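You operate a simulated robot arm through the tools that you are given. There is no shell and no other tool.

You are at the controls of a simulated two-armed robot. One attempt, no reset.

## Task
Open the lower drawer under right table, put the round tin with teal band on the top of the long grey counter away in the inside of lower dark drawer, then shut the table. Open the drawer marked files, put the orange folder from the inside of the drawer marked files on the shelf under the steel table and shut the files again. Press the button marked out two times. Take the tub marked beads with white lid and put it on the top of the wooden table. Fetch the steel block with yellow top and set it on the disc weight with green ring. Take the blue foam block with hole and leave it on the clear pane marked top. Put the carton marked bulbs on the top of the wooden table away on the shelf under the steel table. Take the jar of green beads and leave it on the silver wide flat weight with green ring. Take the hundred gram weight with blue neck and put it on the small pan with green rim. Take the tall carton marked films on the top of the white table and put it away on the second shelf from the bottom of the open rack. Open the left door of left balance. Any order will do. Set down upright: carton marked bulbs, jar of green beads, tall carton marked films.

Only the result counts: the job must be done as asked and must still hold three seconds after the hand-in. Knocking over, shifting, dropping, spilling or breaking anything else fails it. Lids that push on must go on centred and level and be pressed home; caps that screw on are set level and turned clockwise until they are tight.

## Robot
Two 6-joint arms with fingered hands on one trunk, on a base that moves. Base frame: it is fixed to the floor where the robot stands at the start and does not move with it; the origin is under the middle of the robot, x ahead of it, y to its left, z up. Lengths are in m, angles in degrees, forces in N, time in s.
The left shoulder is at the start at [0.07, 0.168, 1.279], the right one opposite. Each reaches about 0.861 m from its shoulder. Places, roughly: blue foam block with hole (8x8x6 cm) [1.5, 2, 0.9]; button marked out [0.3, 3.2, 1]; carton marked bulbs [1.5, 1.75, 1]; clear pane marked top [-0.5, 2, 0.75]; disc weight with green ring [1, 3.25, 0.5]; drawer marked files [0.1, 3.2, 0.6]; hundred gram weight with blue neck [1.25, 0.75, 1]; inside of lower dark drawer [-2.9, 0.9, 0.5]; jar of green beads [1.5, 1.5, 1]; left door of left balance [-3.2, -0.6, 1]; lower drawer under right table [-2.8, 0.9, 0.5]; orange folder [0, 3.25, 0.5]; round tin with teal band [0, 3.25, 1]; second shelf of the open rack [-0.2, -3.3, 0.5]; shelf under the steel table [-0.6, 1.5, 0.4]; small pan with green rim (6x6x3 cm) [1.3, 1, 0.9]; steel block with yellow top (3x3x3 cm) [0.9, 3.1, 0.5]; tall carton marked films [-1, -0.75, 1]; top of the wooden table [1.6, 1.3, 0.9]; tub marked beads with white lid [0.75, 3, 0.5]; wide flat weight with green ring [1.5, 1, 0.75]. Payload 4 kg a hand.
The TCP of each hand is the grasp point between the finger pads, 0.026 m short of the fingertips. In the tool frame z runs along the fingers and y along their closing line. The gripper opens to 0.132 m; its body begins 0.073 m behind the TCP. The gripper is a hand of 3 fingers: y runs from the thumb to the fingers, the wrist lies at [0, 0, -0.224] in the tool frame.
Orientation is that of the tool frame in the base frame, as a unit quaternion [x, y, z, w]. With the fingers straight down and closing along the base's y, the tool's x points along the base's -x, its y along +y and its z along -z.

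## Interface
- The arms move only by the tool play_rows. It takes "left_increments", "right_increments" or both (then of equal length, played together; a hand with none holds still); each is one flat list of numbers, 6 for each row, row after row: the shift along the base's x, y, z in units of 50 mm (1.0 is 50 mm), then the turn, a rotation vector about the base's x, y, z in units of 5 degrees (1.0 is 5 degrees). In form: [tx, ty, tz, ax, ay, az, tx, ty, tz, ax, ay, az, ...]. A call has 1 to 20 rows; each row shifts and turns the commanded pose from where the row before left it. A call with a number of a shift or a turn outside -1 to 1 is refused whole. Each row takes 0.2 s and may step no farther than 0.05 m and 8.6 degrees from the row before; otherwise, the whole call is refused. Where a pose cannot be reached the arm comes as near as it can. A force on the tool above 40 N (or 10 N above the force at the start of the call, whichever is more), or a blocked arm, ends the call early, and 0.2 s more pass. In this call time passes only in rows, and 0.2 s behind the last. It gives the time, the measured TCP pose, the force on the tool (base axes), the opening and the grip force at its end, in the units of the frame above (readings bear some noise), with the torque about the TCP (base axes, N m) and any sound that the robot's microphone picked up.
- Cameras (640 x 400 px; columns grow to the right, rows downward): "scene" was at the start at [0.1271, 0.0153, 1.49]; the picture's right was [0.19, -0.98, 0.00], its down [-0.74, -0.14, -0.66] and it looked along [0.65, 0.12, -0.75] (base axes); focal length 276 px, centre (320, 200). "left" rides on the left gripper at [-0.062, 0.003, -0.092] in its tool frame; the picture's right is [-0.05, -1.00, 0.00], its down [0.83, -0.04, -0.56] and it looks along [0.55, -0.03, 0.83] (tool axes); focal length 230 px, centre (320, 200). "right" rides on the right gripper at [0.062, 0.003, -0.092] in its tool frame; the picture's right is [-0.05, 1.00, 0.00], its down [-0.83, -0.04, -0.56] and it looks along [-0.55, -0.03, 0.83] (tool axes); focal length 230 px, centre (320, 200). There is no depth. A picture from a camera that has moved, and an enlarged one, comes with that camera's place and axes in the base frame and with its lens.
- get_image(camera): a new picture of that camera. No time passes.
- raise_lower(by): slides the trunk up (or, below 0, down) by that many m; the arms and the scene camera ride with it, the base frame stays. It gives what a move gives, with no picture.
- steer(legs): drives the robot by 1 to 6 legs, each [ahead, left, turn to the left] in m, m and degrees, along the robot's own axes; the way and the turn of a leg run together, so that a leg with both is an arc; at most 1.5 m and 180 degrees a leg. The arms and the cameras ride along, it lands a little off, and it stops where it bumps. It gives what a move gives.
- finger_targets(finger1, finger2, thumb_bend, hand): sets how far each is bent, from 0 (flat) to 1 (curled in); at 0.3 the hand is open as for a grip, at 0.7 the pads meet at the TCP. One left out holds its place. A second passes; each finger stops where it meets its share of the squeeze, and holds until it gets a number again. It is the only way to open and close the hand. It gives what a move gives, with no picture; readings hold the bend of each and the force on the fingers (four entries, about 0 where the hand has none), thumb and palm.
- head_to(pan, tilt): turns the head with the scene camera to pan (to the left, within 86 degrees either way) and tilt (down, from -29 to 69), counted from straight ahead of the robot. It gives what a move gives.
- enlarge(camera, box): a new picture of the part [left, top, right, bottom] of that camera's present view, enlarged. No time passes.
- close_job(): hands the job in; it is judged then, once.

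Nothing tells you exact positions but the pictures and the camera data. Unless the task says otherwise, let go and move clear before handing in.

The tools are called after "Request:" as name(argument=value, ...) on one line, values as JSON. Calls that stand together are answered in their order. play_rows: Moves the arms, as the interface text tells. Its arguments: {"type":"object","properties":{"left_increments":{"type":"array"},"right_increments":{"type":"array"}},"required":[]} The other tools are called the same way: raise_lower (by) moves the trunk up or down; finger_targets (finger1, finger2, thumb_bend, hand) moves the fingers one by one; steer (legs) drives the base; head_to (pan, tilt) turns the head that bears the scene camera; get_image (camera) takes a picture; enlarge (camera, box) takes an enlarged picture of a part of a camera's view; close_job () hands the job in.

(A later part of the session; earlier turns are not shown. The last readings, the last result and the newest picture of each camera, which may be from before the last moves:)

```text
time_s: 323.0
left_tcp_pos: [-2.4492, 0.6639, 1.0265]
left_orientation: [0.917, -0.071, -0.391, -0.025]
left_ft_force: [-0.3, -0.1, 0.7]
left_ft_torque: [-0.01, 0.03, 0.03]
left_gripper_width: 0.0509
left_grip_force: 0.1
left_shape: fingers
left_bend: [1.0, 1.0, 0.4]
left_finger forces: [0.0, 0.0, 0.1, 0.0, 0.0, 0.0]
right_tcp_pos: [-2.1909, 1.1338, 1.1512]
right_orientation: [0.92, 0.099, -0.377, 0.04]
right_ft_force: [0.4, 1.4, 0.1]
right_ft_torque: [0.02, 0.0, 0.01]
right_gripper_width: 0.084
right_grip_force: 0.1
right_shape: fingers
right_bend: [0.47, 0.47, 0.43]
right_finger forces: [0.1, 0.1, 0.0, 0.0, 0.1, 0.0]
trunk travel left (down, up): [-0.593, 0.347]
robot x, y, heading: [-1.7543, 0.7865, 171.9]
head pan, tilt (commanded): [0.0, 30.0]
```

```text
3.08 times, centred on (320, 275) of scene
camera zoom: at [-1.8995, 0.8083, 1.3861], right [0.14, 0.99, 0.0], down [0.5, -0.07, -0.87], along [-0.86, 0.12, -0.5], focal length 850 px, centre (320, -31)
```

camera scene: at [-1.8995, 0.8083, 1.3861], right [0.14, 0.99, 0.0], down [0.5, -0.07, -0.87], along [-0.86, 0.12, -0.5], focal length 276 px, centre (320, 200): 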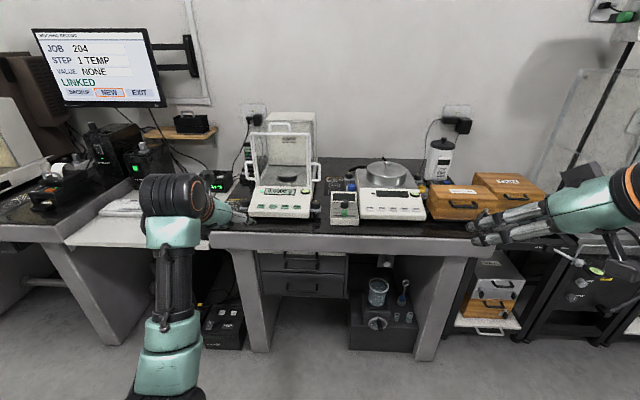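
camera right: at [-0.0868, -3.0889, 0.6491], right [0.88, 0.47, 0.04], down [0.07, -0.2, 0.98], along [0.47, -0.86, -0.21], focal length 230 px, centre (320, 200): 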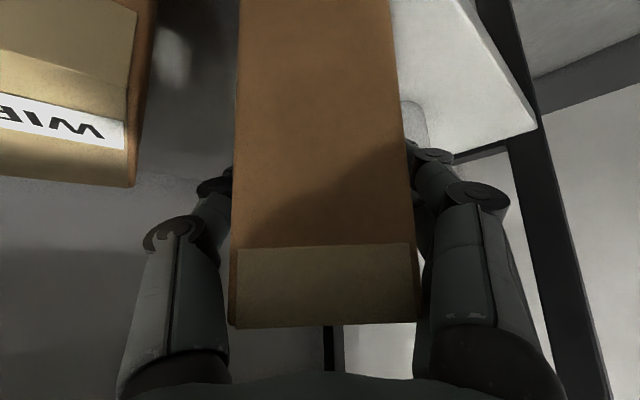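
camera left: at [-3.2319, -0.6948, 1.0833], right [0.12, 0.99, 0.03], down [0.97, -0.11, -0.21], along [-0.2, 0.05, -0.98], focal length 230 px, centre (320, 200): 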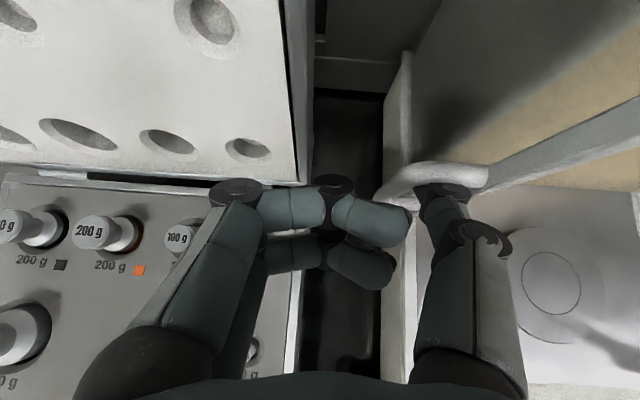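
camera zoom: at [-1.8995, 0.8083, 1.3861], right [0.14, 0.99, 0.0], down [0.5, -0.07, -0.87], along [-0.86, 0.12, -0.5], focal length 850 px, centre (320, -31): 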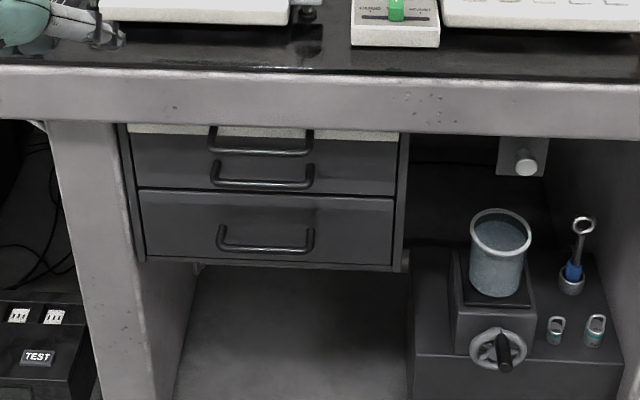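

Now to the counter: going north along the west aisle, then east past the steel table's north end with the arms trailing.

Request:
steer(legs=[[0, -1.5, 0], [0, -0.35, 0], [-1.45, 0, 0], [-0.3, 0, 0]])

Request:
steer(legs=[[0, 0, -92]])

Request:
head_to(pan=0, tilt=35)

Request:
get_image(camera="scene")

```text
time_s: 340.7
left_tcp_pos: [-0.4938, 2.2982, 1.0263]
left_orientation: [0.918, -0.063, -0.391, -0.022]
left_ft_force: [-0.6, -0.2, 1.2]
left_ft_torque: [0.01, -0.04, -0.04]
left_gripper_width: 0.0511
left_grip_force: 0.0
left_shape: fingers
left_bend: [1.0, 1.0, 0.4]
left_finger forces: [0.1, 0.0, 0.0, 0.0, 0.1, 0.1]
right_tcp_pos: [-0.2427, 2.7717, 1.151]
right_orientation: [0.919, 0.108, -0.377, 0.044]
right_ft_force: [0.7, -0.5, -0.4]
right_ft_torque: [-0.01, 0.01, 0.01]
right_gripper_width: 0.084
right_grip_force: 0.1
right_shape: fingers
right_bend: [0.47, 0.47, 0.43]
right_finger forces: [0.1, 0.1, 0.1, 0.0, 0.0, 0.0]
trunk travel left (down, up): [-0.593, 0.347]
robot x, y, heading: [0.192, 2.4323, 172.9]
head pan, tilt (commanded): [0.0, 30.0]
```

```text
time_s: 345.0
left_tcp_pos: [0.0889, 3.1272, 1.0261]
left_orientation: [-0.588, 0.708, 0.254, 0.298]
left_ft_force: [-0.3, 0.4, 0.6]
left_ft_torque: [-0.01, 0.01, -0.01]
left_gripper_width: 0.0509
left_grip_force: 0.1
left_shape: fingers
left_bend: [1.0, 1.0, 0.4]
left_finger forces: [0.0, 0.0, 0.0, 0.1, 0.0, 0.0]
right_tcp_pos: [0.5507, 2.8554, 1.1516]
right_orientation: [0.714, -0.589, -0.293, -0.241]
right_ft_force: [-1.1, -0.6, -0.2]
right_ft_torque: [-0.02, 0.01, -0.01]
right_gripper_width: 0.0844
right_grip_force: 0.0
right_shape: fingers
right_bend: [0.47, 0.47, 0.43]
right_finger forces: [0.0, 0.0, 0.0, 0.1, 0.1, 0.0]
trunk travel left (down, up): [-0.593, 0.347]
robot x, y, heading: [0.1949, 2.4348, 80.4]
head pan, tilt (commanded): [0.0, 30.0]
```

```text
time_s: 345.7
left_tcp_pos: [0.0879, 3.1265, 1.026]
left_orientation: [-0.589, 0.707, 0.255, 0.297]
left_ft_force: [0.7, -0.2, 0.3]
left_ft_torque: [-0.05, 0.02, -0.01]
left_gripper_width: 0.0507
left_grip_force: 0.0
left_shape: fingers
left_bend: [1.0, 1.0, 0.4]
left_finger forces: [0.1, 0.0, 0.0, 0.0, 0.1, 0.1]
right_tcp_pos: [0.5507, 2.8561, 1.1505]
right_orientation: [0.714, -0.589, -0.293, -0.241]
right_ft_force: [-0.4, -1.2, -0.1]
right_ft_torque: [0.02, 0.01, 0.03]
right_gripper_width: 0.0842
right_grip_force: 0.0
right_shape: fingers
right_bend: [0.47, 0.47, 0.43]
right_finger forces: [0.0, 0.1, 0.0, 0.1, 0.0, 0.0]
trunk travel left (down, up): [-0.593, 0.347]
robot x, y, heading: [0.194, 2.432, 80.5]
head pan, tilt (commanded): [0.0, 35.0]
```

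```text
taken
camera scene: at [0.2177, 2.5717, 1.3783], right [0.99, -0.17, 0.0], down [-0.1, -0.57, -0.82], along [0.14, 0.81, -0.57], focal length 276 px, centre (320, 200)
```

scene: 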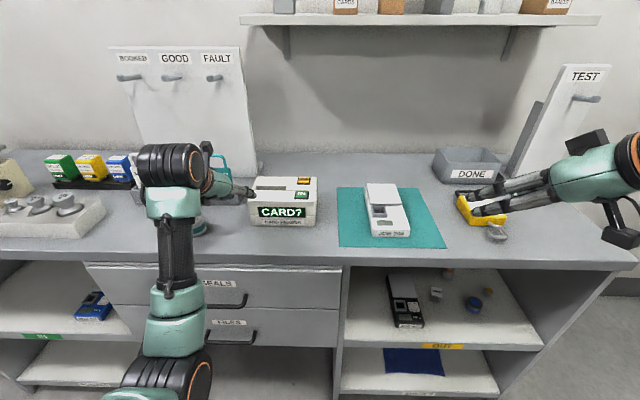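

I'm at the counter: card device marked CARD?, drawers SEALS and FILES, shelf unit to the right. Backing off a bit and raising the trunk for a better view.

Request:
steer(legs=[[-0.2, 0, -1.5]])

Request:
raise_lower(by=0.3)

Request:
get_image(camera="scene")

Request:
enlarge(camera="scene", box=[150, 120, 400, 260])

Request:
enlarge(camera="scene", box=[330, 180, 580, 360])

```text
time_s: 347.3
left_tcp_pos: [0.0709, 2.931, 1.0276]
left_orientation: [-0.58, 0.715, 0.251, 0.3]
left_ft_force: [0.8, -0.1, -0.2]
left_ft_torque: [-0.01, 0.02, 0.01]
left_gripper_width: 0.0507
left_grip_force: 0.1
left_shape: fingers
left_bend: [1.0, 1.0, 0.4]
left_finger forces: [0.1, 0.0, 0.1, 0.1, 0.1, 0.0]
right_tcp_pos: [0.5249, 2.6466, 1.1504]
right_orientation: [0.705, -0.599, -0.289, -0.246]
right_ft_force: [0.2, 0.4, 0.3]
right_ft_torque: [-0.01, -0.01, 0.02]
right_gripper_width: 0.0841
right_grip_force: 0.2
right_shape: fingers
right_bend: [0.47, 0.47, 0.43]
right_finger forces: [0.1, 0.0, 0.0, 0.0, 0.0, 0.0]
trunk travel left (down, up): [-0.593, 0.347]
robot x, y, heading: [0.158, 2.2318, 78.8]
head pan, tilt (commanded): [0.0, 35.0]
```

```text
time_s: 350.3
left_tcp_pos: [0.0713, 2.9303, 1.3249]
left_orientation: [-0.579, 0.715, 0.25, 0.301]
left_ft_force: [0.4, -0.7, -0.3]
left_ft_torque: [-0.03, 0.03, 0.04]
left_gripper_width: 0.0512
left_grip_force: 0.1
left_shape: fingers
left_bend: [1.0, 1.0, 0.4]
left_finger forces: [0.1, 0.0, 0.0, 0.0, 0.0, 0.0]
right_tcp_pos: [0.5251, 2.6475, 1.451]
right_orientation: [0.705, -0.599, -0.289, -0.246]
right_ft_force: [-0.1, 0.5, 0.6]
right_ft_torque: [-0.03, -0.03, 0.01]
right_gripper_width: 0.084
right_grip_force: 0.0
right_shape: fingers
right_bend: [0.47, 0.47, 0.43]
right_finger forces: [0.0, 0.0, 0.0, 0.0, 0.0, 0.0]
trunk travel left (down, up): [-0.893, 0.047]
robot x, y, heading: [0.1608, 2.2367, 79.3]
head pan, tilt (commanded): [0.0, 35.0]
```

```text
taken
camera scene: at [0.185, 2.3715, 1.6782], right [0.98, -0.19, 0.0], down [-0.11, -0.56, -0.82], along [0.16, 0.8, -0.57], focal length 276 px, centre (320, 200)
```

scene: 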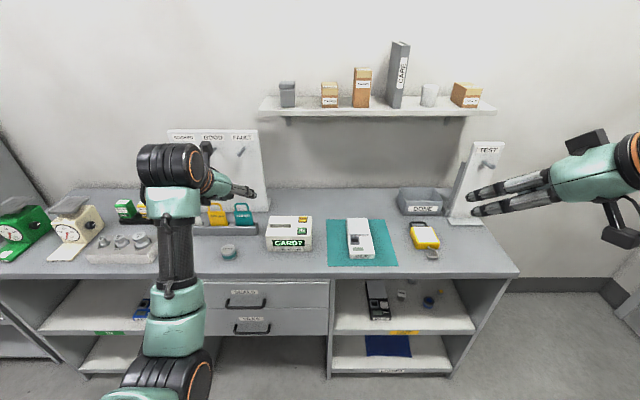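

```text
2.56 times, centred on (275, 190) of scene
camera zoom: at [0.185, 2.3715, 1.6782], right [0.98, -0.19, 0.0], down [-0.11, -0.56, -0.82], along [0.16, 0.8, -0.57], focal length 708 px, centre (435, 226)
```

zoom: 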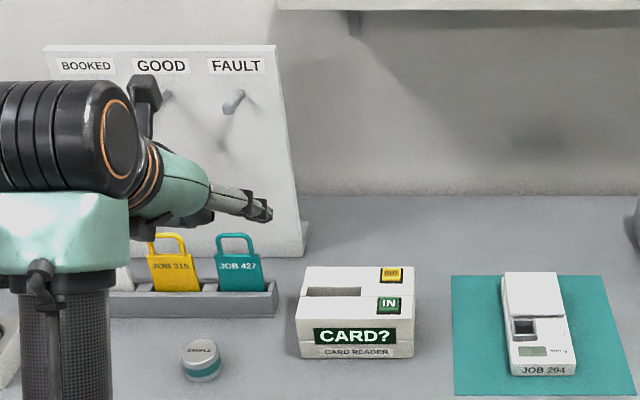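

```text
2.22 times, centred on (455, 270) of scene
camera zoom: at [0.185, 2.3715, 1.6782], right [0.98, -0.19, 0.0], down [-0.11, -0.56, -0.82], along [0.16, 0.8, -0.57], focal length 614 px, centre (20, 44)
```

zoom: 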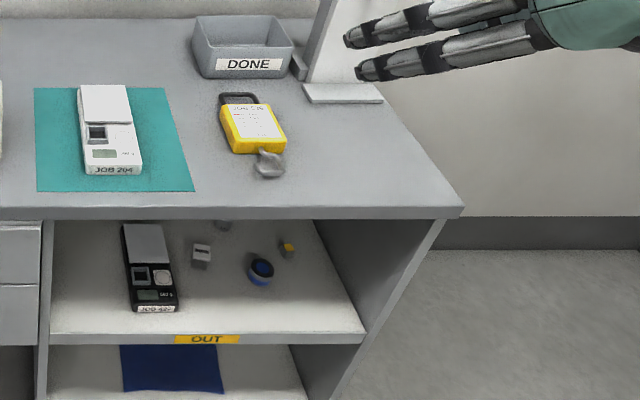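

The OUT button is the yellow one on the card reader, at about (0.283, 3.258, 0.96). I'll make the right hand a closed beak, pull the left hand back, and drive up to the counter.

Request:
finger_targets(hand="right", finger1=0.74, finger2=0.74, thumb_bend=0.72)

Request:
play_rows(left_increments=[-0.18, -0.95, 0, 0, 0, 0, -0.18, -0.95, 0, 0, 0, 0, -0.18, -0.95, 0, 0, 0, 0], right_increments=[0, 0, -0.95, 0, 0, 0, 0, 0, -0.95, 0, 0, 0, 0, 0, -0.95, 0, 0, 0])

Request:
get_image(camera="right")

```text
time_s: 351.3
left_tcp_pos: [0.0704, 2.9302, 1.3272]
left_orientation: [-0.579, 0.715, 0.251, 0.301]
left_ft_force: [-0.1, 0.0, 0.4]
left_ft_torque: [0.01, 0.01, -0.02]
left_gripper_width: 0.0508
left_grip_force: 0.1
left_shape: fingers
left_bend: [1.0, 1.0, 0.4]
left_finger forces: [0.0, 0.1, 0.0, 0.1, 0.0, 0.0]
right_tcp_pos: [0.5251, 2.6465, 1.4527]
right_orientation: [0.706, -0.598, -0.289, -0.246]
right_ft_force: [0.6, 0.2, -0.4]
right_ft_torque: [0.0, -0.01, -0.01]
right_gripper_width: 0.0004
right_grip_force: 0.0
right_shape: fingers
right_bend: [0.74, 0.74, 0.71]
right_finger forces: [0.0, 0.0, 0.0, 0.0, 0.1, 0.1]
trunk travel left (down, up): [-0.893, 0.047]
robot x, y, heading: [0.1556, 2.2383, 79.1]
head pan, tilt (commanded): [0.0, 35.0]
```

```text
time_s: 352.1
left_tcp_pos: [0.0537, 2.7878, 1.3209]
left_orientation: [-0.579, 0.714, 0.256, 0.301]
left_ft_force: [-0.1, -0.2, -0.1]
left_ft_torque: [-0.03, 0.03, 0.0]
left_gripper_width: 0.0507
left_grip_force: 0.0
left_shape: fingers
left_bend: [1.0, 1.0, 0.4]
left_finger forces: [0.0, 0.0, 0.0, 0.1, 0.1, 0.0]
left hand out of reach, approached as far as the arm can: row 3
right_tcp_pos: [0.5251, 2.6452, 1.3068]
right_orientation: [0.706, -0.598, -0.29, -0.245]
right_ft_force: [-0.4, -0.1, 0.3]
right_ft_torque: [-0.01, 0.01, 0.03]
right_gripper_width: 0.0002
right_grip_force: 0.1
right_shape: fingers
right_bend: [0.74, 0.74, 0.71]
right_finger forces: [0.0, 0.1, 0.0, 0.1, 0.0, 0.0]
trunk travel left (down, up): [-0.893, 0.047]
robot x, y, heading: [0.1605, 2.2338, 79.0]
head pan, tilt (commanded): [0.0, 35.0]
```

```text
taken
camera right: at [0.5382, 2.5372, 1.3282], right [-0.99, -0.13, 0.04], down [0.01, 0.2, 0.98], along [-0.13, 0.97, -0.2], focal length 230 px, centre (320, 200)
```

right: 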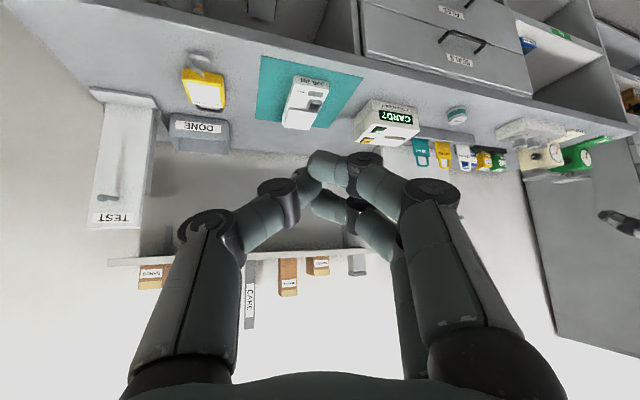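

Driving up to the card reader.

Request:
steer(legs=[[0.35, 0.28, 0]])

Request:
head_to(pan=-20, tilt=48)

Request:
get_image(camera="scene")

Request:
get_image(camera="right")

```text
time_s: 354.8
left_tcp_pos: [-0.1559, 3.183, 1.3192]
left_orientation: [-0.579, 0.713, 0.255, 0.301]
left_ft_force: [0.5, 0.5, 0.4]
left_ft_torque: [-0.01, 0.01, 0.01]
left_gripper_width: 0.0508
left_grip_force: 0.1
left_shape: fingers
left_bend: [1.0, 1.0, 0.4]
left_finger forces: [0.0, 0.0, 0.0, 0.1, 0.0, 0.0]
right_tcp_pos: [0.316, 3.0392, 1.3065]
right_orientation: [0.706, -0.598, -0.291, -0.245]
right_ft_force: [0.3, 0.0, 0.0]
right_ft_torque: [0.0, -0.03, 0.0]
right_gripper_width: 0.0002
right_grip_force: 0.0
right_shape: fingers
right_bend: [0.74, 0.74, 0.71]
right_finger forces: [0.0, 0.0, 0.1, 0.0, 0.1, 0.0]
trunk travel left (down, up): [-0.893, 0.047]
robot x, y, heading: [-0.051, 2.6297, 78.9]
head pan, tilt (commanded): [0.0, 35.0]
```

```text
time_s: 355.6
left_tcp_pos: [-0.1583, 3.184, 1.3159]
left_orientation: [-0.58, 0.714, 0.254, 0.3]
left_ft_force: [0.3, 0.0, 0.7]
left_ft_torque: [-0.01, -0.02, 0.0]
left_gripper_width: 0.0507
left_grip_force: 0.1
left_shape: fingers
left_bend: [1.0, 1.0, 0.4]
left_finger forces: [0.1, 0.0, 0.0, 0.0, 0.0, 0.1]
right_tcp_pos: [0.3158, 3.041, 1.3059]
right_orientation: [0.705, -0.598, -0.29, -0.246]
right_ft_force: [-0.3, 0.0, -0.1]
right_ft_torque: [0.05, 0.02, 0.0]
right_gripper_width: 0.0001
right_grip_force: 0.0
right_shape: fingers
right_bend: [0.74, 0.74, 0.71]
right_finger forces: [0.0, 0.0, 0.0, 0.0, 0.0, 0.0]
trunk travel left (down, up): [-0.893, 0.047]
robot x, y, heading: [-0.0511, 2.6292, 78.9]
head pan, tilt (commanded): [-20.0, 48.0]
```

```text
taken
camera scene: at [-0.0002, 2.7473, 1.6593], right [0.86, -0.51, 0.0], down [-0.38, -0.64, -0.67], along [0.34, 0.57, -0.74], focal length 276 px, centre (320, 200)
```

scene: 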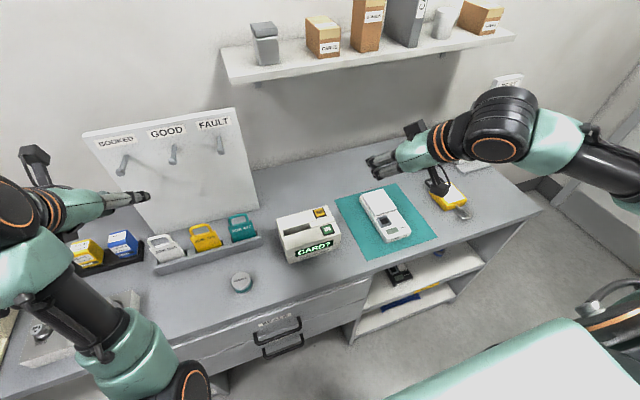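

```text
taken
camera right: at [0.3292, 2.9334, 1.3281], right [-0.99, -0.13, 0.04], down [0.01, 0.21, 0.98], along [-0.13, 0.97, -0.2], focal length 230 px, centre (320, 200)
```

right: 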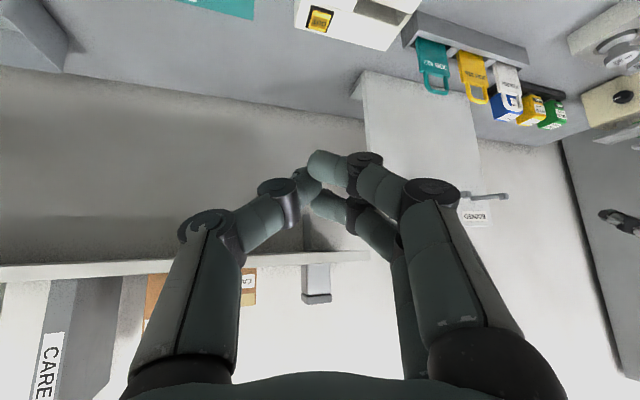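

Zooming on the reader from the head camera to pin down the OUT button.

Request:
enlarge(camera="scene", box=[220, 190, 360, 300])

Request:
play_rows(right_increments=[-0.1, 0.8, -0.55, 0, 0, 0, -0.1, 0.8, -0.55, 0, 0, 0, -0.1, 0.7, -0.6, 0, 0, 0, -0.1, 0.5, -0.8, 0, 0, 0, 0, 0.4, -0.9, 0, 0, 0])

Request:
get_image(camera="right")

```text
3.64 times, centred on (290, 245) of scene
camera zoom: at [-0.0002, 2.7473, 1.6593], right [0.86, -0.51, 0.0], down [-0.38, -0.64, -0.67], along [0.34, 0.57, -0.74], focal length 1005 px, centre (429, 36)
```

zoom: 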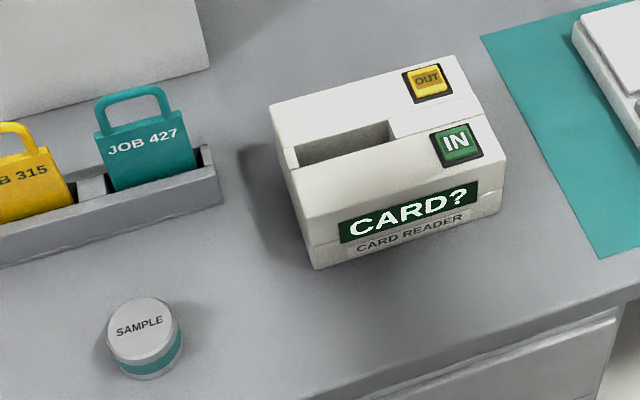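

```text
time_s: 356.8
left_tcp_pos: [-0.1557, 3.1845, 1.3171]
left_orientation: [-0.579, 0.714, 0.255, 0.3]
left_ft_force: [0.3, 0.1, 0.0]
left_ft_torque: [-0.01, 0.03, 0.04]
left_gripper_width: 0.0509
left_grip_force: 0.0
left_shape: fingers
left_bend: [1.0, 1.0, 0.4]
left_finger forces: [0.1, 0.0, 0.1, 0.0, 0.1, 0.0]
right_tcp_pos: [0.2997, 3.2018, 1.1368]
right_orientation: [0.705, -0.599, -0.29, -0.246]
right_ft_force: [-0.3, 0.2, -0.1]
right_ft_torque: [0.03, 0.03, 0.0]
right_gripper_width: 0.0001
right_grip_force: 0.1
right_shape: fingers
right_bend: [0.74, 0.74, 0.71]
right_finger forces: [0.0, 0.0, 0.0, 0.1, 0.1, 0.0]
trunk travel left (down, up): [-0.893, 0.047]
robot x, y, heading: [-0.0503, 2.6305, 78.6]
head pan, tilt (commanded): [-20.0, 48.0]
```

```text
taken
camera right: at [0.3132, 3.0927, 1.1584], right [-0.99, -0.13, 0.04], down [0.01, 0.21, 0.98], along [-0.13, 0.97, -0.2], focal length 230 px, centre (320, 200)
```

right: 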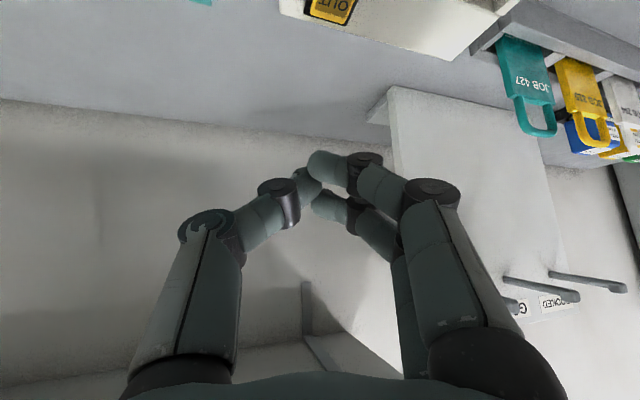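

Button spacing is 7 cm, so there's room. Moving the beak above OUT, about 4 cm over it.

Request:
play_rows(right_increments=[-0.095, 0.255, -0.71, 0, 0, 0, -0.095, 0.255, -0.71, 0, 0, 0, -0.095, 0.255, -0.71, 0, 0, 0])

Request:
enlarge(camera="scene", box=[260, 160, 400, 270])

Request:
get_image(camera="right")

```text
time_s: 357.6
left_tcp_pos: [-0.1565, 3.1846, 1.3183]
left_orientation: [-0.58, 0.714, 0.254, 0.3]
left_ft_force: [0.9, -0.2, -0.3]
left_ft_torque: [0.01, 0.0, -0.03]
left_gripper_width: 0.0509
left_grip_force: 0.1
left_shape: fingers
left_bend: [1.0, 1.0, 0.4]
left_finger forces: [0.0, 0.0, 0.0, 0.1, 0.0, 0.0]
right_tcp_pos: [0.2842, 3.2411, 1.0321]
right_orientation: [0.706, -0.598, -0.29, -0.246]
right_ft_force: [-0.1, 1.0, 0.2]
right_ft_torque: [0.02, 0.0, 0.0]
right_gripper_width: 0.0002
right_grip_force: 0.0
right_shape: fingers
right_bend: [0.74, 0.74, 0.71]
right_finger forces: [0.0, 0.0, 0.0, 0.0, 0.0, 0.0]
trunk travel left (down, up): [-0.893, 0.047]
robot x, y, heading: [-0.0471, 2.6309, 79.1]
head pan, tilt (commanded): [-20.0, 48.0]
```

```text
3.64 times, centred on (330, 215) of scene
camera zoom: at [-0.0003, 2.7473, 1.6593], right [0.86, -0.52, 0.0], down [-0.38, -0.64, -0.67], along [0.34, 0.57, -0.74], focal length 1005 px, centre (284, 146)
```

zoom: 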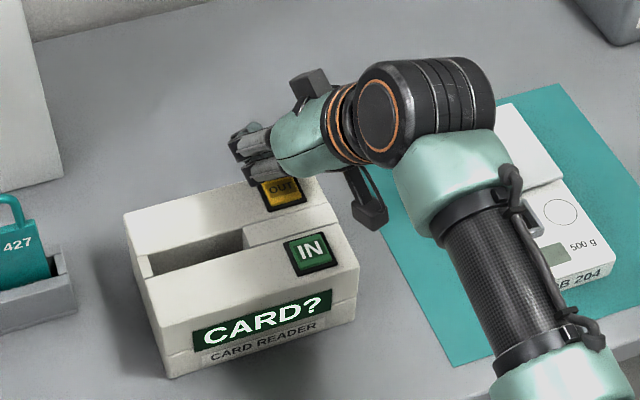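

```text
taken
camera right: at [0.2967, 3.1331, 1.0528], right [-0.99, -0.13, 0.04], down [0.01, 0.21, 0.98], along [-0.13, 0.97, -0.2], focal length 230 px, centre (320, 200)
```

right: 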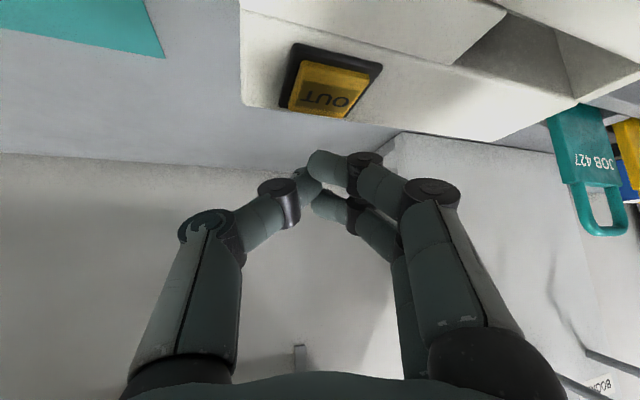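

OUT is at (0.276, 3.244, 0.966) and the beak's lowest link is right over it. Descending to near contact.

Request:
play_rows(right_increments=[0, 0.01, -0.6, 0, 0, 0])

Request:
play_rows(right_increments=[0, 0, -0.12, 0, 0, 0])

```text
time_s: 358.0
left_tcp_pos: [-0.1577, 3.1825, 1.3182]
left_orientation: [-0.58, 0.713, 0.255, 0.3]
left_ft_force: [0.1, -0.5, -0.4]
left_ft_torque: [-0.03, 0.01, 0.03]
left_gripper_width: 0.0507
left_grip_force: 0.1
left_shape: fingers
left_bend: [1.0, 1.0, 0.4]
left_finger forces: [0.1, 0.0, 0.0, 0.0, 0.0, 0.0]
right_tcp_pos: [0.2823, 3.2435, 1.0083]
right_orientation: [0.704, -0.596, -0.293, -0.251]
right_ft_force: [-0.1, 6.4, 14.0]
right_ft_torque: [0.21, 0.03, 0.0]
right_gripper_width: 0.0001
right_grip_force: 8.5
right_shape: fingers
right_bend: [0.75, 0.74, 0.71]
right_finger forces: [17.1, 0.0, 0.1, 0.1, 0.0, 0.0]
trunk travel left (down, up): [-0.893, 0.047]
robot x, y, heading: [-0.0498, 2.6272, 79.1]
head pan, tilt (commanded): [-20.0, 48.0]
```

```text
time_s: 358.4
left_tcp_pos: [-0.1601, 3.1812, 1.3188]
left_orientation: [-0.58, 0.712, 0.255, 0.302]
left_ft_force: [0.1, -0.1, 1.0]
left_ft_torque: [0.0, 0.0, 0.0]
left_gripper_width: 0.0509
left_grip_force: 0.0
left_shape: fingers
left_bend: [1.0, 1.0, 0.4]
left_finger forces: [0.0, 0.0, 0.0, 0.0, 0.0, 0.1]
right_tcp_pos: [0.2796, 3.2443, 1.0081]
right_orientation: [0.703, -0.594, -0.295, -0.255]
right_ft_force: [-2.6, 7.0, 34.8]
right_ft_torque: [0.2, 0.02, -0.01]
right_gripper_width: 0.0002
right_grip_force: 20.5
right_shape: fingers
right_bend: [0.77, 0.74, 0.71]
right_finger forces: [40.5, 0.1, 0.0, 0.2, 0.1, 0.1]
trunk travel left (down, up): [-0.893, 0.047]
robot x, y, heading: [-0.0511, 2.6271, 79.1]
head pan, tilt (commanded): [-20.0, 48.0]
heard: click
```

I heard a click: that's press one. Lifting off before the second press.

Request:
play_rows(right_increments=[0, 0, 0.5, 0, 0, 0, 0, 0, 0.2, 0, 0, 0])

Request:
get_image(camera="right")

Request:
enlarge(camera="scene", box=[260, 160, 400, 270])

```text
time_s: 359.0
left_tcp_pos: [-0.1565, 3.182, 1.317]
left_orientation: [-0.579, 0.714, 0.254, 0.3]
left_ft_force: [-0.7, -0.3, -1.8]
left_ft_torque: [0.0, -0.01, 0.03]
left_gripper_width: 0.0507
left_grip_force: 0.2
left_shape: fingers
left_bend: [1.0, 1.0, 0.4]
left_finger forces: [0.0, 0.0, 0.0, 0.0, 0.0, 0.0]
right_tcp_pos: [0.2807, 3.2385, 1.0305]
right_orientation: [0.706, -0.599, -0.287, -0.245]
right_ft_force: [0.2, -0.3, 0.1]
right_ft_torque: [0.01, 0.02, -0.02]
right_gripper_width: 0.0001
right_grip_force: 0.0
right_shape: fingers
right_bend: [0.75, 0.74, 0.71]
right_finger forces: [0.0, 0.1, 0.0, 0.0, 0.0, 0.0]
trunk travel left (down, up): [-0.893, 0.047]
robot x, y, heading: [-0.0501, 2.6307, 78.9]
head pan, tilt (commanded): [-20.0, 48.0]
```

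```text
taken
camera right: at [0.2945, 3.1299, 1.0514], right [-0.99, -0.13, 0.04], down [0.01, 0.21, 0.98], along [-0.13, 0.97, -0.21], focal length 230 px, centre (320, 200)
```

right: 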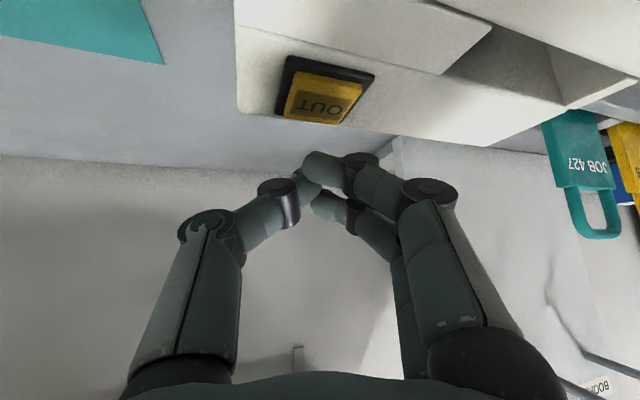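

```text
3.64 times, centred on (330, 215) of scene
camera zoom: at [-0.0006, 2.7444, 1.6592], right [0.86, -0.52, 0.0], down [-0.38, -0.64, -0.67], along [0.35, 0.57, -0.74], focal length 1005 px, centre (284, 146)
```

zoom: 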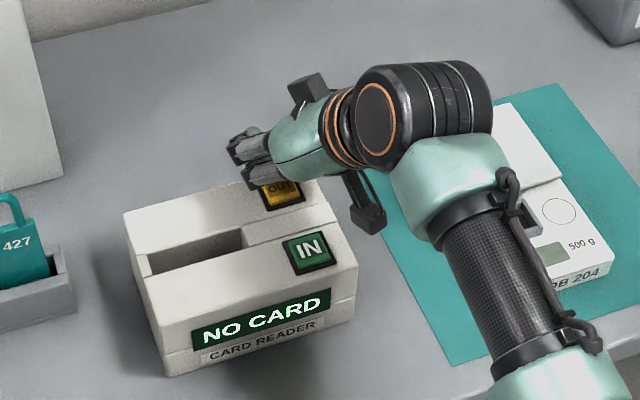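

The display changed to "NO CARD". Pressing a second time.

Request:
play_rows(right_increments=[0, 0.05, -0.58, 0, 0, 0])

Request:
play_rows(right_increments=[0, 0, -0.13, 0, 0, 0])

```text
time_s: 359.4
left_tcp_pos: [-0.1581, 3.1835, 1.3178]
left_orientation: [-0.58, 0.713, 0.255, 0.301]
left_ft_force: [-0.3, 0.2, 0.0]
left_ft_torque: [0.01, 0.0, -0.01]
left_gripper_width: 0.051
left_grip_force: 0.1
left_shape: fingers
left_bend: [1.0, 1.0, 0.4]
left_finger forces: [0.0, 0.0, 0.0, 0.0, 0.1, 0.1]
right_tcp_pos: [0.2801, 3.2452, 1.0078]
right_orientation: [0.704, -0.596, -0.293, -0.252]
right_ft_force: [0.5, 10.0, 15.9]
right_ft_torque: [0.22, -0.03, -0.06]
right_gripper_width: 0.0002
right_grip_force: 14.6
right_shape: fingers
right_bend: [0.76, 0.74, 0.71]
right_finger forces: [29.6, 0.0, 0.0, 0.1, 0.0, 0.0]
trunk travel left (down, up): [-0.893, 0.047]
robot x, y, heading: [-0.0533, 2.6264, 79.0]
head pan, tilt (commanded): [-20.0, 48.0]
```

```text
time_s: 359.8
left_tcp_pos: [-0.1601, 3.1812, 1.3183]
left_orientation: [-0.58, 0.712, 0.255, 0.302]
left_ft_force: [-0.3, -0.4, 0.8]
left_ft_torque: [-0.03, 0.0, 0.05]
left_gripper_width: 0.051
left_grip_force: 0.1
left_shape: fingers
left_bend: [1.0, 1.0, 0.4]
left_finger forces: [0.1, 0.1, 0.0, 0.0, 0.1, 0.1]
right_tcp_pos: [0.2798, 3.2452, 1.0072]
right_orientation: [0.704, -0.594, -0.295, -0.255]
right_ft_force: [-1.7, 8.2, 34.5]
right_ft_torque: [0.11, -0.06, 0.05]
right_gripper_width: 0.0
right_grip_force: 21.6
right_shape: fingers
right_bend: [0.77, 0.74, 0.71]
right_finger forces: [43.3, 0.0, 0.0, 0.0, 0.0, 0.0]
trunk travel left (down, up): [-0.893, 0.047]
robot x, y, heading: [-0.0507, 2.6268, 79.2]
head pan, tilt (commanded): [-20.0, 48.0]
heard: click
```

Second click heard. Lifting off; the button is done. Next, the shelf unit on the right: moving over and lowering to look inside.

Request:
play_rows(right_increments=[0, 0, 0.6, 0, 0, 0, 0, -0.3, 0.9, 0, 0, 0, 0, -0.9, 0.4, 0, 0, 0, 0, -0.95, 0.2, 0, 0, 0, 0, -0.95, 0, 0, 0, 0])

Request:
enlarge(camera="scene", box=[220, 190, 360, 300])

Request:
steer(legs=[[-0.25, 0, 0], [0, -0.5, 0]])

Request:
raise_lower(by=-0.4)

Request:
head_to(pan=-15, tilt=40)

Request:
get_image(camera="scene")

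```text
time_s: 361.0
left_tcp_pos: [-0.1566, 3.1813, 1.3196]
left_orientation: [-0.58, 0.713, 0.255, 0.301]
left_ft_force: [-0.2, -0.5, -1.0]
left_ft_torque: [0.02, 0.02, 0.0]
left_gripper_width: 0.0511
left_grip_force: 0.0
left_shape: fingers
left_bend: [1.0, 1.0, 0.4]
left_finger forces: [0.0, 0.0, 0.0, 0.0, 0.0, 0.0]
right_tcp_pos: [0.2807, 3.085, 1.1004]
right_orientation: [0.706, -0.598, -0.29, -0.245]
right_ft_force: [0.0, 0.1, 1.4]
right_ft_torque: [-0.04, 0.0, 0.02]
right_gripper_width: 0.0
right_grip_force: 0.1
right_shape: fingers
right_bend: [0.75, 0.74, 0.71]
right_finger forces: [0.0, 0.1, 0.1, 0.1, 0.0, 0.0]
trunk travel left (down, up): [-0.893, 0.047]
robot x, y, heading: [-0.0493, 2.6305, 79.0]
head pan, tilt (commanded): [-20.0, 48.0]
```

```text
3.64 times, centred on (290, 245) of scene
camera zoom: at [0.0007, 2.7426, 1.6596], right [0.86, -0.51, 0.0], down [-0.38, -0.64, -0.67], along [0.34, 0.58, -0.74], focal length 1005 px, centre (429, 36)
```

zoom: 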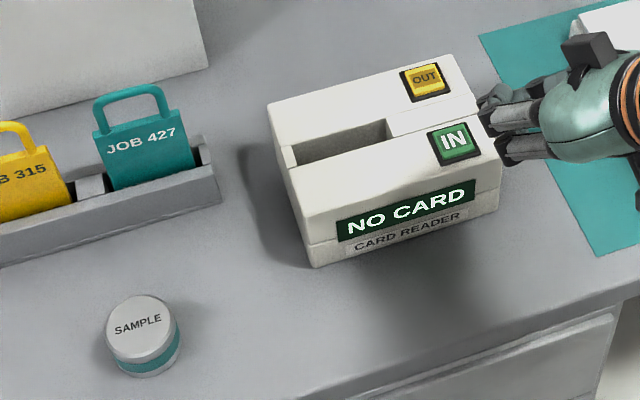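

```text
time_s: 365.4
left_tcp_pos: [0.2823, 2.843, 1.3167]
left_orientation: [-0.58, 0.713, 0.254, 0.3]
left_ft_force: [-0.2, -0.6, -0.4]
left_ft_torque: [-0.03, 0.01, -0.02]
left_gripper_width: 0.051
left_grip_force: 0.0
left_shape: fingers
left_bend: [1.0, 1.0, 0.4]
left_finger forces: [0.0, 0.0, 0.0, 0.1, 0.0, 0.0]
right_tcp_pos: [0.7195, 2.7468, 1.0987]
right_orientation: [0.706, -0.597, -0.29, -0.246]
right_ft_force: [-0.7, -0.5, -0.3]
right_ft_torque: [-0.01, 0.01, 0.0]
right_gripper_width: 0.0
right_grip_force: 0.0
right_shape: fingers
right_bend: [0.75, 0.74, 0.71]
right_finger forces: [0.1, 0.0, 0.0, 0.1, 0.0, 0.1]
trunk travel left (down, up): [-0.893, 0.047]
robot x, y, heading: [0.393, 2.2881, 79.3]
head pan, tilt (commanded): [-20.0, 48.0]
```

```text
time_s: 369.2
left_tcp_pos: [0.2827, 2.8428, 0.9175]
left_orientation: [-0.58, 0.713, 0.255, 0.3]
left_ft_force: [0.7, -0.1, -0.3]
left_ft_torque: [0.02, -0.02, 0.0]
left_gripper_width: 0.0508
left_grip_force: 0.1
left_shape: fingers
left_bend: [1.0, 1.0, 0.4]
left_finger forces: [0.0, 0.0, 0.1, 0.0, 0.0, 0.1]
right_tcp_pos: [0.7209, 2.7456, 0.6989]
right_orientation: [0.706, -0.598, -0.289, -0.246]
right_ft_force: [0.5, -0.2, 0.2]
right_ft_torque: [-0.03, -0.01, 0.02]
right_gripper_width: 0.0001
right_grip_force: 0.0
right_shape: fingers
right_bend: [0.75, 0.74, 0.71]
right_finger forces: [0.0, 0.1, 0.0, 0.0, 0.0, 0.0]
trunk travel left (down, up): [-0.493, 0.447]
robot x, y, heading: [0.3919, 2.2887, 78.7]
head pan, tilt (commanded): [-20.0, 48.0]
```

```text
time_s: 369.9
left_tcp_pos: [0.2836, 2.8428, 0.9167]
left_orientation: [-0.581, 0.713, 0.255, 0.299]
left_ft_force: [-0.1, 0.3, 0.2]
left_ft_torque: [-0.02, 0.02, 0.01]
left_gripper_width: 0.0508
left_grip_force: 0.1
left_shape: fingers
left_bend: [1.0, 1.0, 0.4]
left_finger forces: [0.1, 0.0, 0.0, 0.1, 0.0, 0.0]
right_tcp_pos: [0.7218, 2.7471, 0.6996]
right_orientation: [0.706, -0.598, -0.29, -0.246]
right_ft_force: [-0.8, 0.4, -0.1]
right_ft_torque: [-0.02, -0.01, 0.0]
right_gripper_width: 0.0002
right_grip_force: 0.0
right_shape: fingers
right_bend: [0.75, 0.74, 0.71]
right_finger forces: [0.0, 0.0, 0.0, 0.0, 0.0, 0.1]
trunk travel left (down, up): [-0.493, 0.447]
robot x, y, heading: [0.3893, 2.2872, 79.0]
head pan, tilt (commanded): [-15.0, 40.0]
```

```text
taken
camera scene: at [0.4378, 2.4144, 1.2707], right [0.9, -0.44, 0.0], down [-0.28, -0.58, -0.77], along [0.33, 0.69, -0.64], focal length 276 px, centre (320, 200)
```

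scene: 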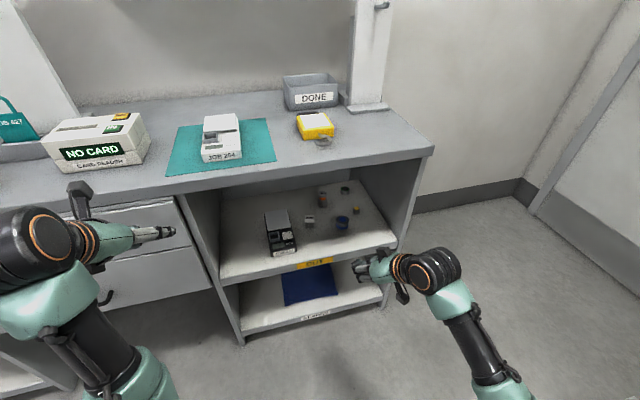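

The shelf unit's upper shelf holds small objects. Zooming in.

Request:
enlarge(camera="scene", box=[210, 160, 400, 290])

Request:
enlarge(camera="scene", box=[290, 175, 370, 235])

```text
3.08 times, centred on (305, 225) of scene
camera zoom: at [0.4378, 2.4144, 1.2707], right [0.9, -0.44, 0.0], down [-0.28, -0.58, -0.77], along [0.33, 0.69, -0.64], focal length 850 px, centre (366, 123)
```

zoom: 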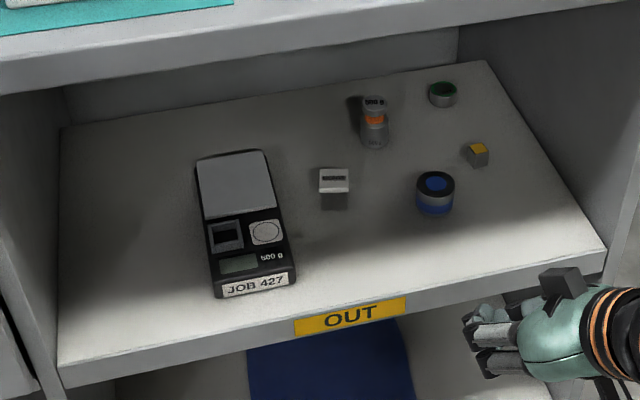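

```text
6.67 times, centred on (330, 205) of scene
camera zoom: at [0.4378, 2.4144, 1.2707], right [0.9, -0.44, 0.0], down [-0.28, -0.58, -0.77], along [0.33, 0.69, -0.64], focal length 1843 px, centre (253, 167)
```

zoom: 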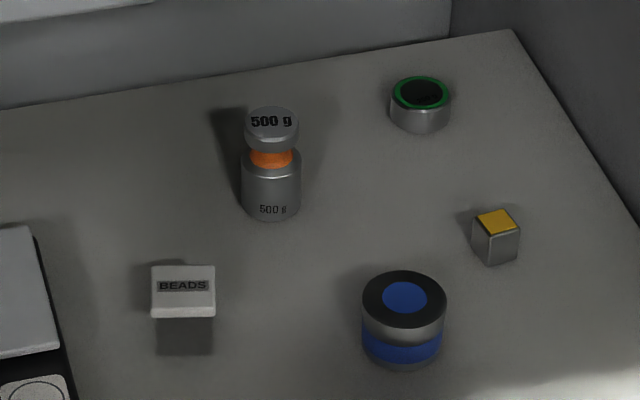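

I see the BEADS tub, the steel block with yellow top, the disc weight with green ring, plus a 500 g weight and a blue pot. I'll lower the trunk and use the right-hand camera to look into the shelf.

Request:
finger_targets(hand="right", finger1=0.5, finger2=0.5, thumb_bend=0.5)

Request:
raise_lower(by=-0.1)

Request:
get_image(camera="right")

Request:
get_image(camera="scene")

```text
time_s: 370.9
left_tcp_pos: [0.2828, 2.8429, 0.9169]
left_orientation: [-0.581, 0.713, 0.255, 0.299]
left_ft_force: [-0.9, 1.0, 0.4]
left_ft_torque: [-0.02, -0.02, -0.01]
left_gripper_width: 0.0508
left_grip_force: 0.1
left_shape: fingers
left_bend: [1.0, 1.0, 0.4]
left_finger forces: [0.0, 0.0, 0.1, 0.1, 0.0, 0.0]
right_tcp_pos: [0.7218, 2.7468, 0.6982]
right_orientation: [0.706, -0.598, -0.289, -0.245]
right_ft_force: [-0.5, -0.1, 0.0]
right_ft_torque: [-0.01, 0.02, -0.04]
right_gripper_width: 0.0671
right_grip_force: 0.0
right_shape: fingers
right_bend: [0.5, 0.5, 0.5]
right_finger forces: [0.0, 0.1, 0.0, 0.0, 0.0, 0.0]
trunk travel left (down, up): [-0.493, 0.447]
robot x, y, heading: [0.3917, 2.2875, 79.1]
head pan, tilt (commanded): [-15.0, 40.0]
```

```text
time_s: 372.2
left_tcp_pos: [0.284, 2.8411, 0.8175]
left_orientation: [-0.58, 0.713, 0.255, 0.3]
left_ft_force: [0.1, -0.2, -0.4]
left_ft_torque: [-0.01, -0.02, 0.04]
left_gripper_width: 0.0509
left_grip_force: 0.1
left_shape: fingers
left_bend: [1.0, 1.0, 0.4]
left_finger forces: [0.1, 0.0, 0.1, 0.1, 0.0, 0.0]
right_tcp_pos: [0.7206, 2.7473, 0.5995]
right_orientation: [0.706, -0.598, -0.289, -0.245]
right_ft_force: [-0.6, -0.2, -0.6]
right_ft_torque: [-0.01, -0.01, 0.01]
right_gripper_width: 0.0671
right_grip_force: 0.1
right_shape: fingers
right_bend: [0.5, 0.5, 0.5]
right_finger forces: [0.1, 0.1, 0.0, 0.1, 0.0, 0.1]
trunk travel left (down, up): [-0.393, 0.547]
robot x, y, heading: [0.3913, 2.2882, 78.7]
head pan, tilt (commanded): [-15.0, 40.0]
```

```text
taken
camera right: at [0.7348, 2.639, 0.621], right [-0.99, -0.13, 0.04], down [0.01, 0.21, 0.98], along [-0.13, 0.97, -0.2], focal length 230 px, centre (320, 200)
```

right: 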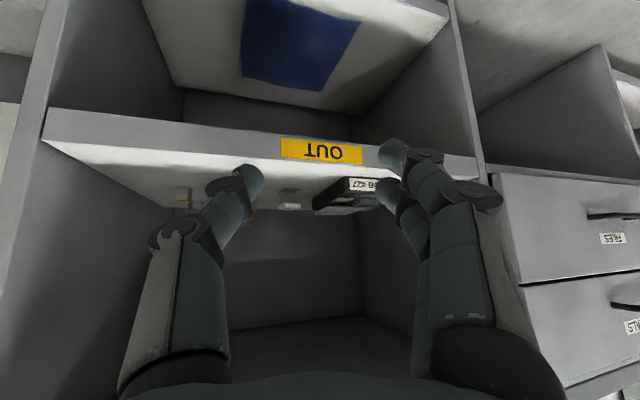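

```text
taken
camera scene: at [0.4377, 2.4142, 1.1708], right [0.9, -0.44, 0.0], down [-0.28, -0.58, -0.77], along [0.33, 0.69, -0.64], focal length 276 px, centre (320, 200)
```

scene: 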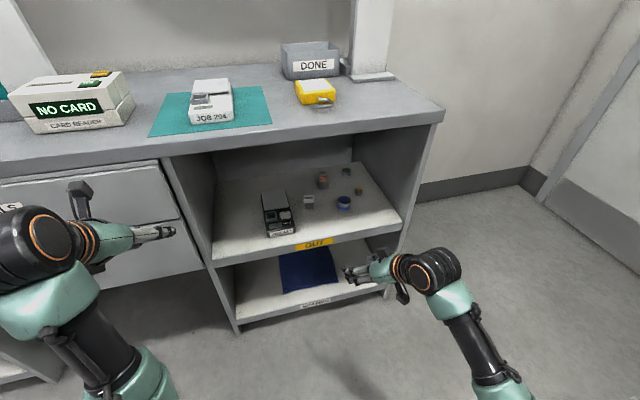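

Zooming again from this lower viewpoint to triangulate the small objects.

Request:
enlarge(camera="scene", box=[290, 155, 380, 225])

```text
5.71 times, centred on (335, 190) of scene
camera zoom: at [0.4377, 2.4142, 1.1708], right [0.9, -0.44, 0.0], down [-0.28, -0.58, -0.77], along [0.33, 0.69, -0.64], focal length 1580 px, centre (234, 257)
```

zoom: 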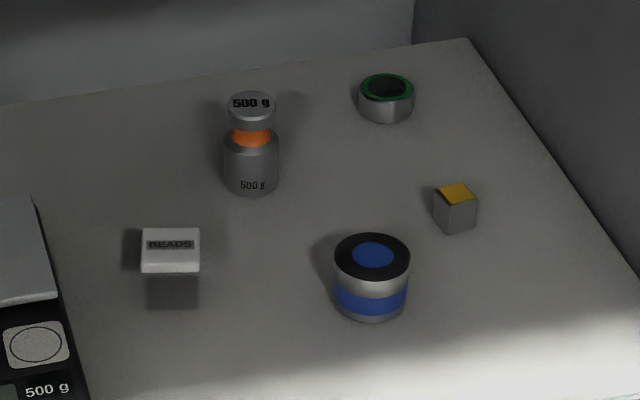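

The shelf top is at z ≈ 0.498; block at (0.935, 3.097), disc at (0.966, 3.243) close to the right wall. The left hand suits this better, so I'll shift the base to the right and get the left hand down to shelf height.

Request:
steer(legs=[[0, -0.6, 0]])

Request:
finger_targets(hand="left", finger1=0.5, finger2=0.5, thumb_bend=0.5)

Request:
raise_lower(by=-0.2)

Request:
head_to(pan=10, tilt=40)

Request:
get_image(camera="scene")

Request:
get_image(camera="left")

```text
time_s: 375.6
left_tcp_pos: [0.8709, 2.7304, 0.8181]
left_orientation: [-0.581, 0.713, 0.255, 0.299]
left_ft_force: [-0.7, 0.6, -0.9]
left_ft_torque: [-0.01, 0.02, 0.02]
left_gripper_width: 0.0509
left_grip_force: 0.0
left_shape: fingers
left_bend: [1.0, 1.0, 0.4]
left_finger forces: [0.1, 0.0, 0.1, 0.0, 0.0, 0.1]
right_tcp_pos: [1.3087, 2.6346, 0.599]
right_orientation: [0.707, -0.597, -0.29, -0.244]
right_ft_force: [0.8, -0.6, -0.2]
right_ft_torque: [0.04, 0.0, 0.01]
right_gripper_width: 0.0672
right_grip_force: 0.1
right_shape: fingers
right_bend: [0.5, 0.5, 0.5]
right_finger forces: [0.0, 0.0, 0.0, 0.0, 0.1, 0.0]
trunk travel left (down, up): [-0.393, 0.547]
robot x, y, heading: [0.9814, 2.1736, 79.2]
head pan, tilt (commanded): [-15.0, 40.0]
```

```text
time_s: 376.6
left_tcp_pos: [0.8706, 2.7307, 0.8166]
left_orientation: [-0.581, 0.712, 0.256, 0.299]
left_ft_force: [-0.1, 1.7, -1.4]
left_ft_torque: [-0.01, -0.04, -0.01]
left_gripper_width: 0.068
left_grip_force: 0.0
left_shape: fingers
left_bend: [0.5, 0.5, 0.5]
left_finger forces: [0.0, 0.0, 0.0, 0.0, 0.0, 0.0]
right_tcp_pos: [1.3088, 2.6343, 0.5987]
right_orientation: [0.706, -0.597, -0.29, -0.245]
right_ft_force: [-0.4, 0.0, -0.8]
right_ft_torque: [0.02, 0.0, -0.04]
right_gripper_width: 0.0673
right_grip_force: 0.1
right_shape: fingers
right_bend: [0.5, 0.5, 0.5]
right_finger forces: [0.0, 0.1, 0.1, 0.1, 0.0, 0.1]
trunk travel left (down, up): [-0.393, 0.547]
robot x, y, heading: [0.9762, 2.172, 79.4]
head pan, tilt (commanded): [-15.0, 40.0]
```

```text
time_s: 378.8
left_tcp_pos: [0.8711, 2.7291, 0.617]
left_orientation: [-0.581, 0.713, 0.255, 0.3]
left_ft_force: [0.2, 0.5, 0.5]
left_ft_torque: [-0.01, 0.02, -0.01]
left_gripper_width: 0.0678
left_grip_force: 0.0
left_shape: fingers
left_bend: [0.5, 0.5, 0.5]
left_finger forces: [0.1, 0.0, 0.0, 0.0, 0.0, 0.0]
right_tcp_pos: [1.309, 2.6346, 0.3998]
right_orientation: [0.706, -0.598, -0.29, -0.245]
right_ft_force: [-0.6, -0.8, 0.0]
right_ft_torque: [0.01, 0.0, -0.01]
right_gripper_width: 0.0676
right_grip_force: 0.0
right_shape: fingers
right_bend: [0.5, 0.5, 0.5]
right_finger forces: [0.0, 0.0, 0.0, 0.0, 0.0, 0.0]
trunk travel left (down, up): [-0.193, 0.747]
robot x, y, heading: [0.9754, 2.173, 79.0]
head pan, tilt (commanded): [-15.0, 40.0]
```

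```text
time_s: 379.7
left_tcp_pos: [0.8708, 2.7287, 0.617]
left_orientation: [-0.581, 0.713, 0.255, 0.3]
left_ft_force: [-0.3, 0.3, 0.3]
left_ft_torque: [-0.01, -0.02, 0.04]
left_gripper_width: 0.0677
left_grip_force: 0.0
left_shape: fingers
left_bend: [0.5, 0.5, 0.5]
left_finger forces: [0.1, 0.0, 0.0, 0.0, 0.1, 0.0]
right_tcp_pos: [1.3081, 2.6354, 0.3988]
right_orientation: [0.707, -0.597, -0.29, -0.244]
right_ft_force: [0.7, -0.2, 0.8]
right_ft_torque: [-0.01, -0.01, -0.01]
right_gripper_width: 0.0673
right_grip_force: 0.0
right_shape: fingers
right_bend: [0.5, 0.5, 0.5]
right_finger forces: [0.0, 0.0, 0.0, 0.0, 0.1, 0.0]
trunk travel left (down, up): [-0.193, 0.747]
robot x, y, heading: [0.9793, 2.1748, 79.2]
head pan, tilt (commanded): [10.0, 40.0]
```

```text
taken
camera scene: at [0.9899, 2.3101, 0.9707], right [1.0, -0.02, 0.0], down [-0.01, -0.64, -0.77], along [0.01, 0.77, -0.64], focal length 276 px, centre (320, 200)
```

scene: 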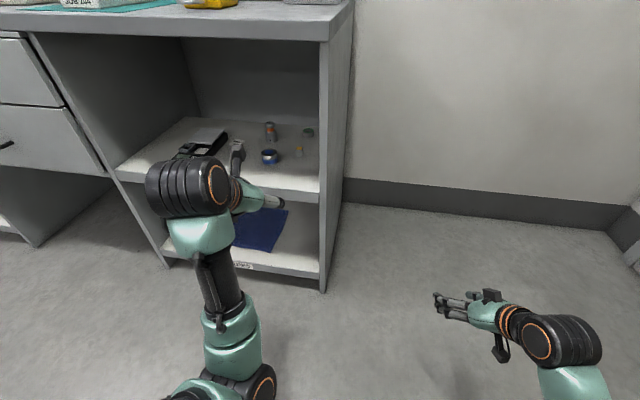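

```text
taken
camera left: at [0.8646, 2.7063, 0.7256], right [0.99, -0.16, 0.02], down [-0.15, -0.96, -0.22], along [0.06, 0.21, -0.98], focal length 230 px, centre (320, 200)
```

left: 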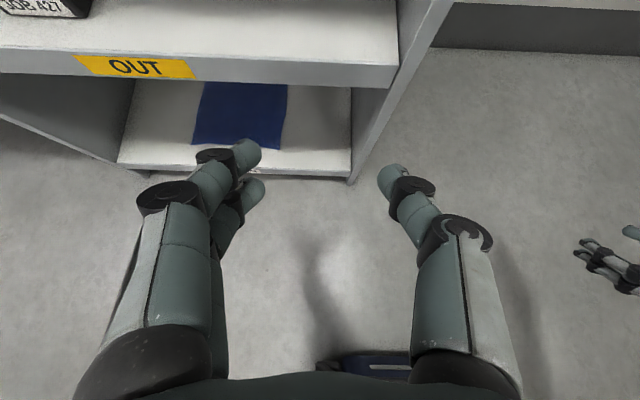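

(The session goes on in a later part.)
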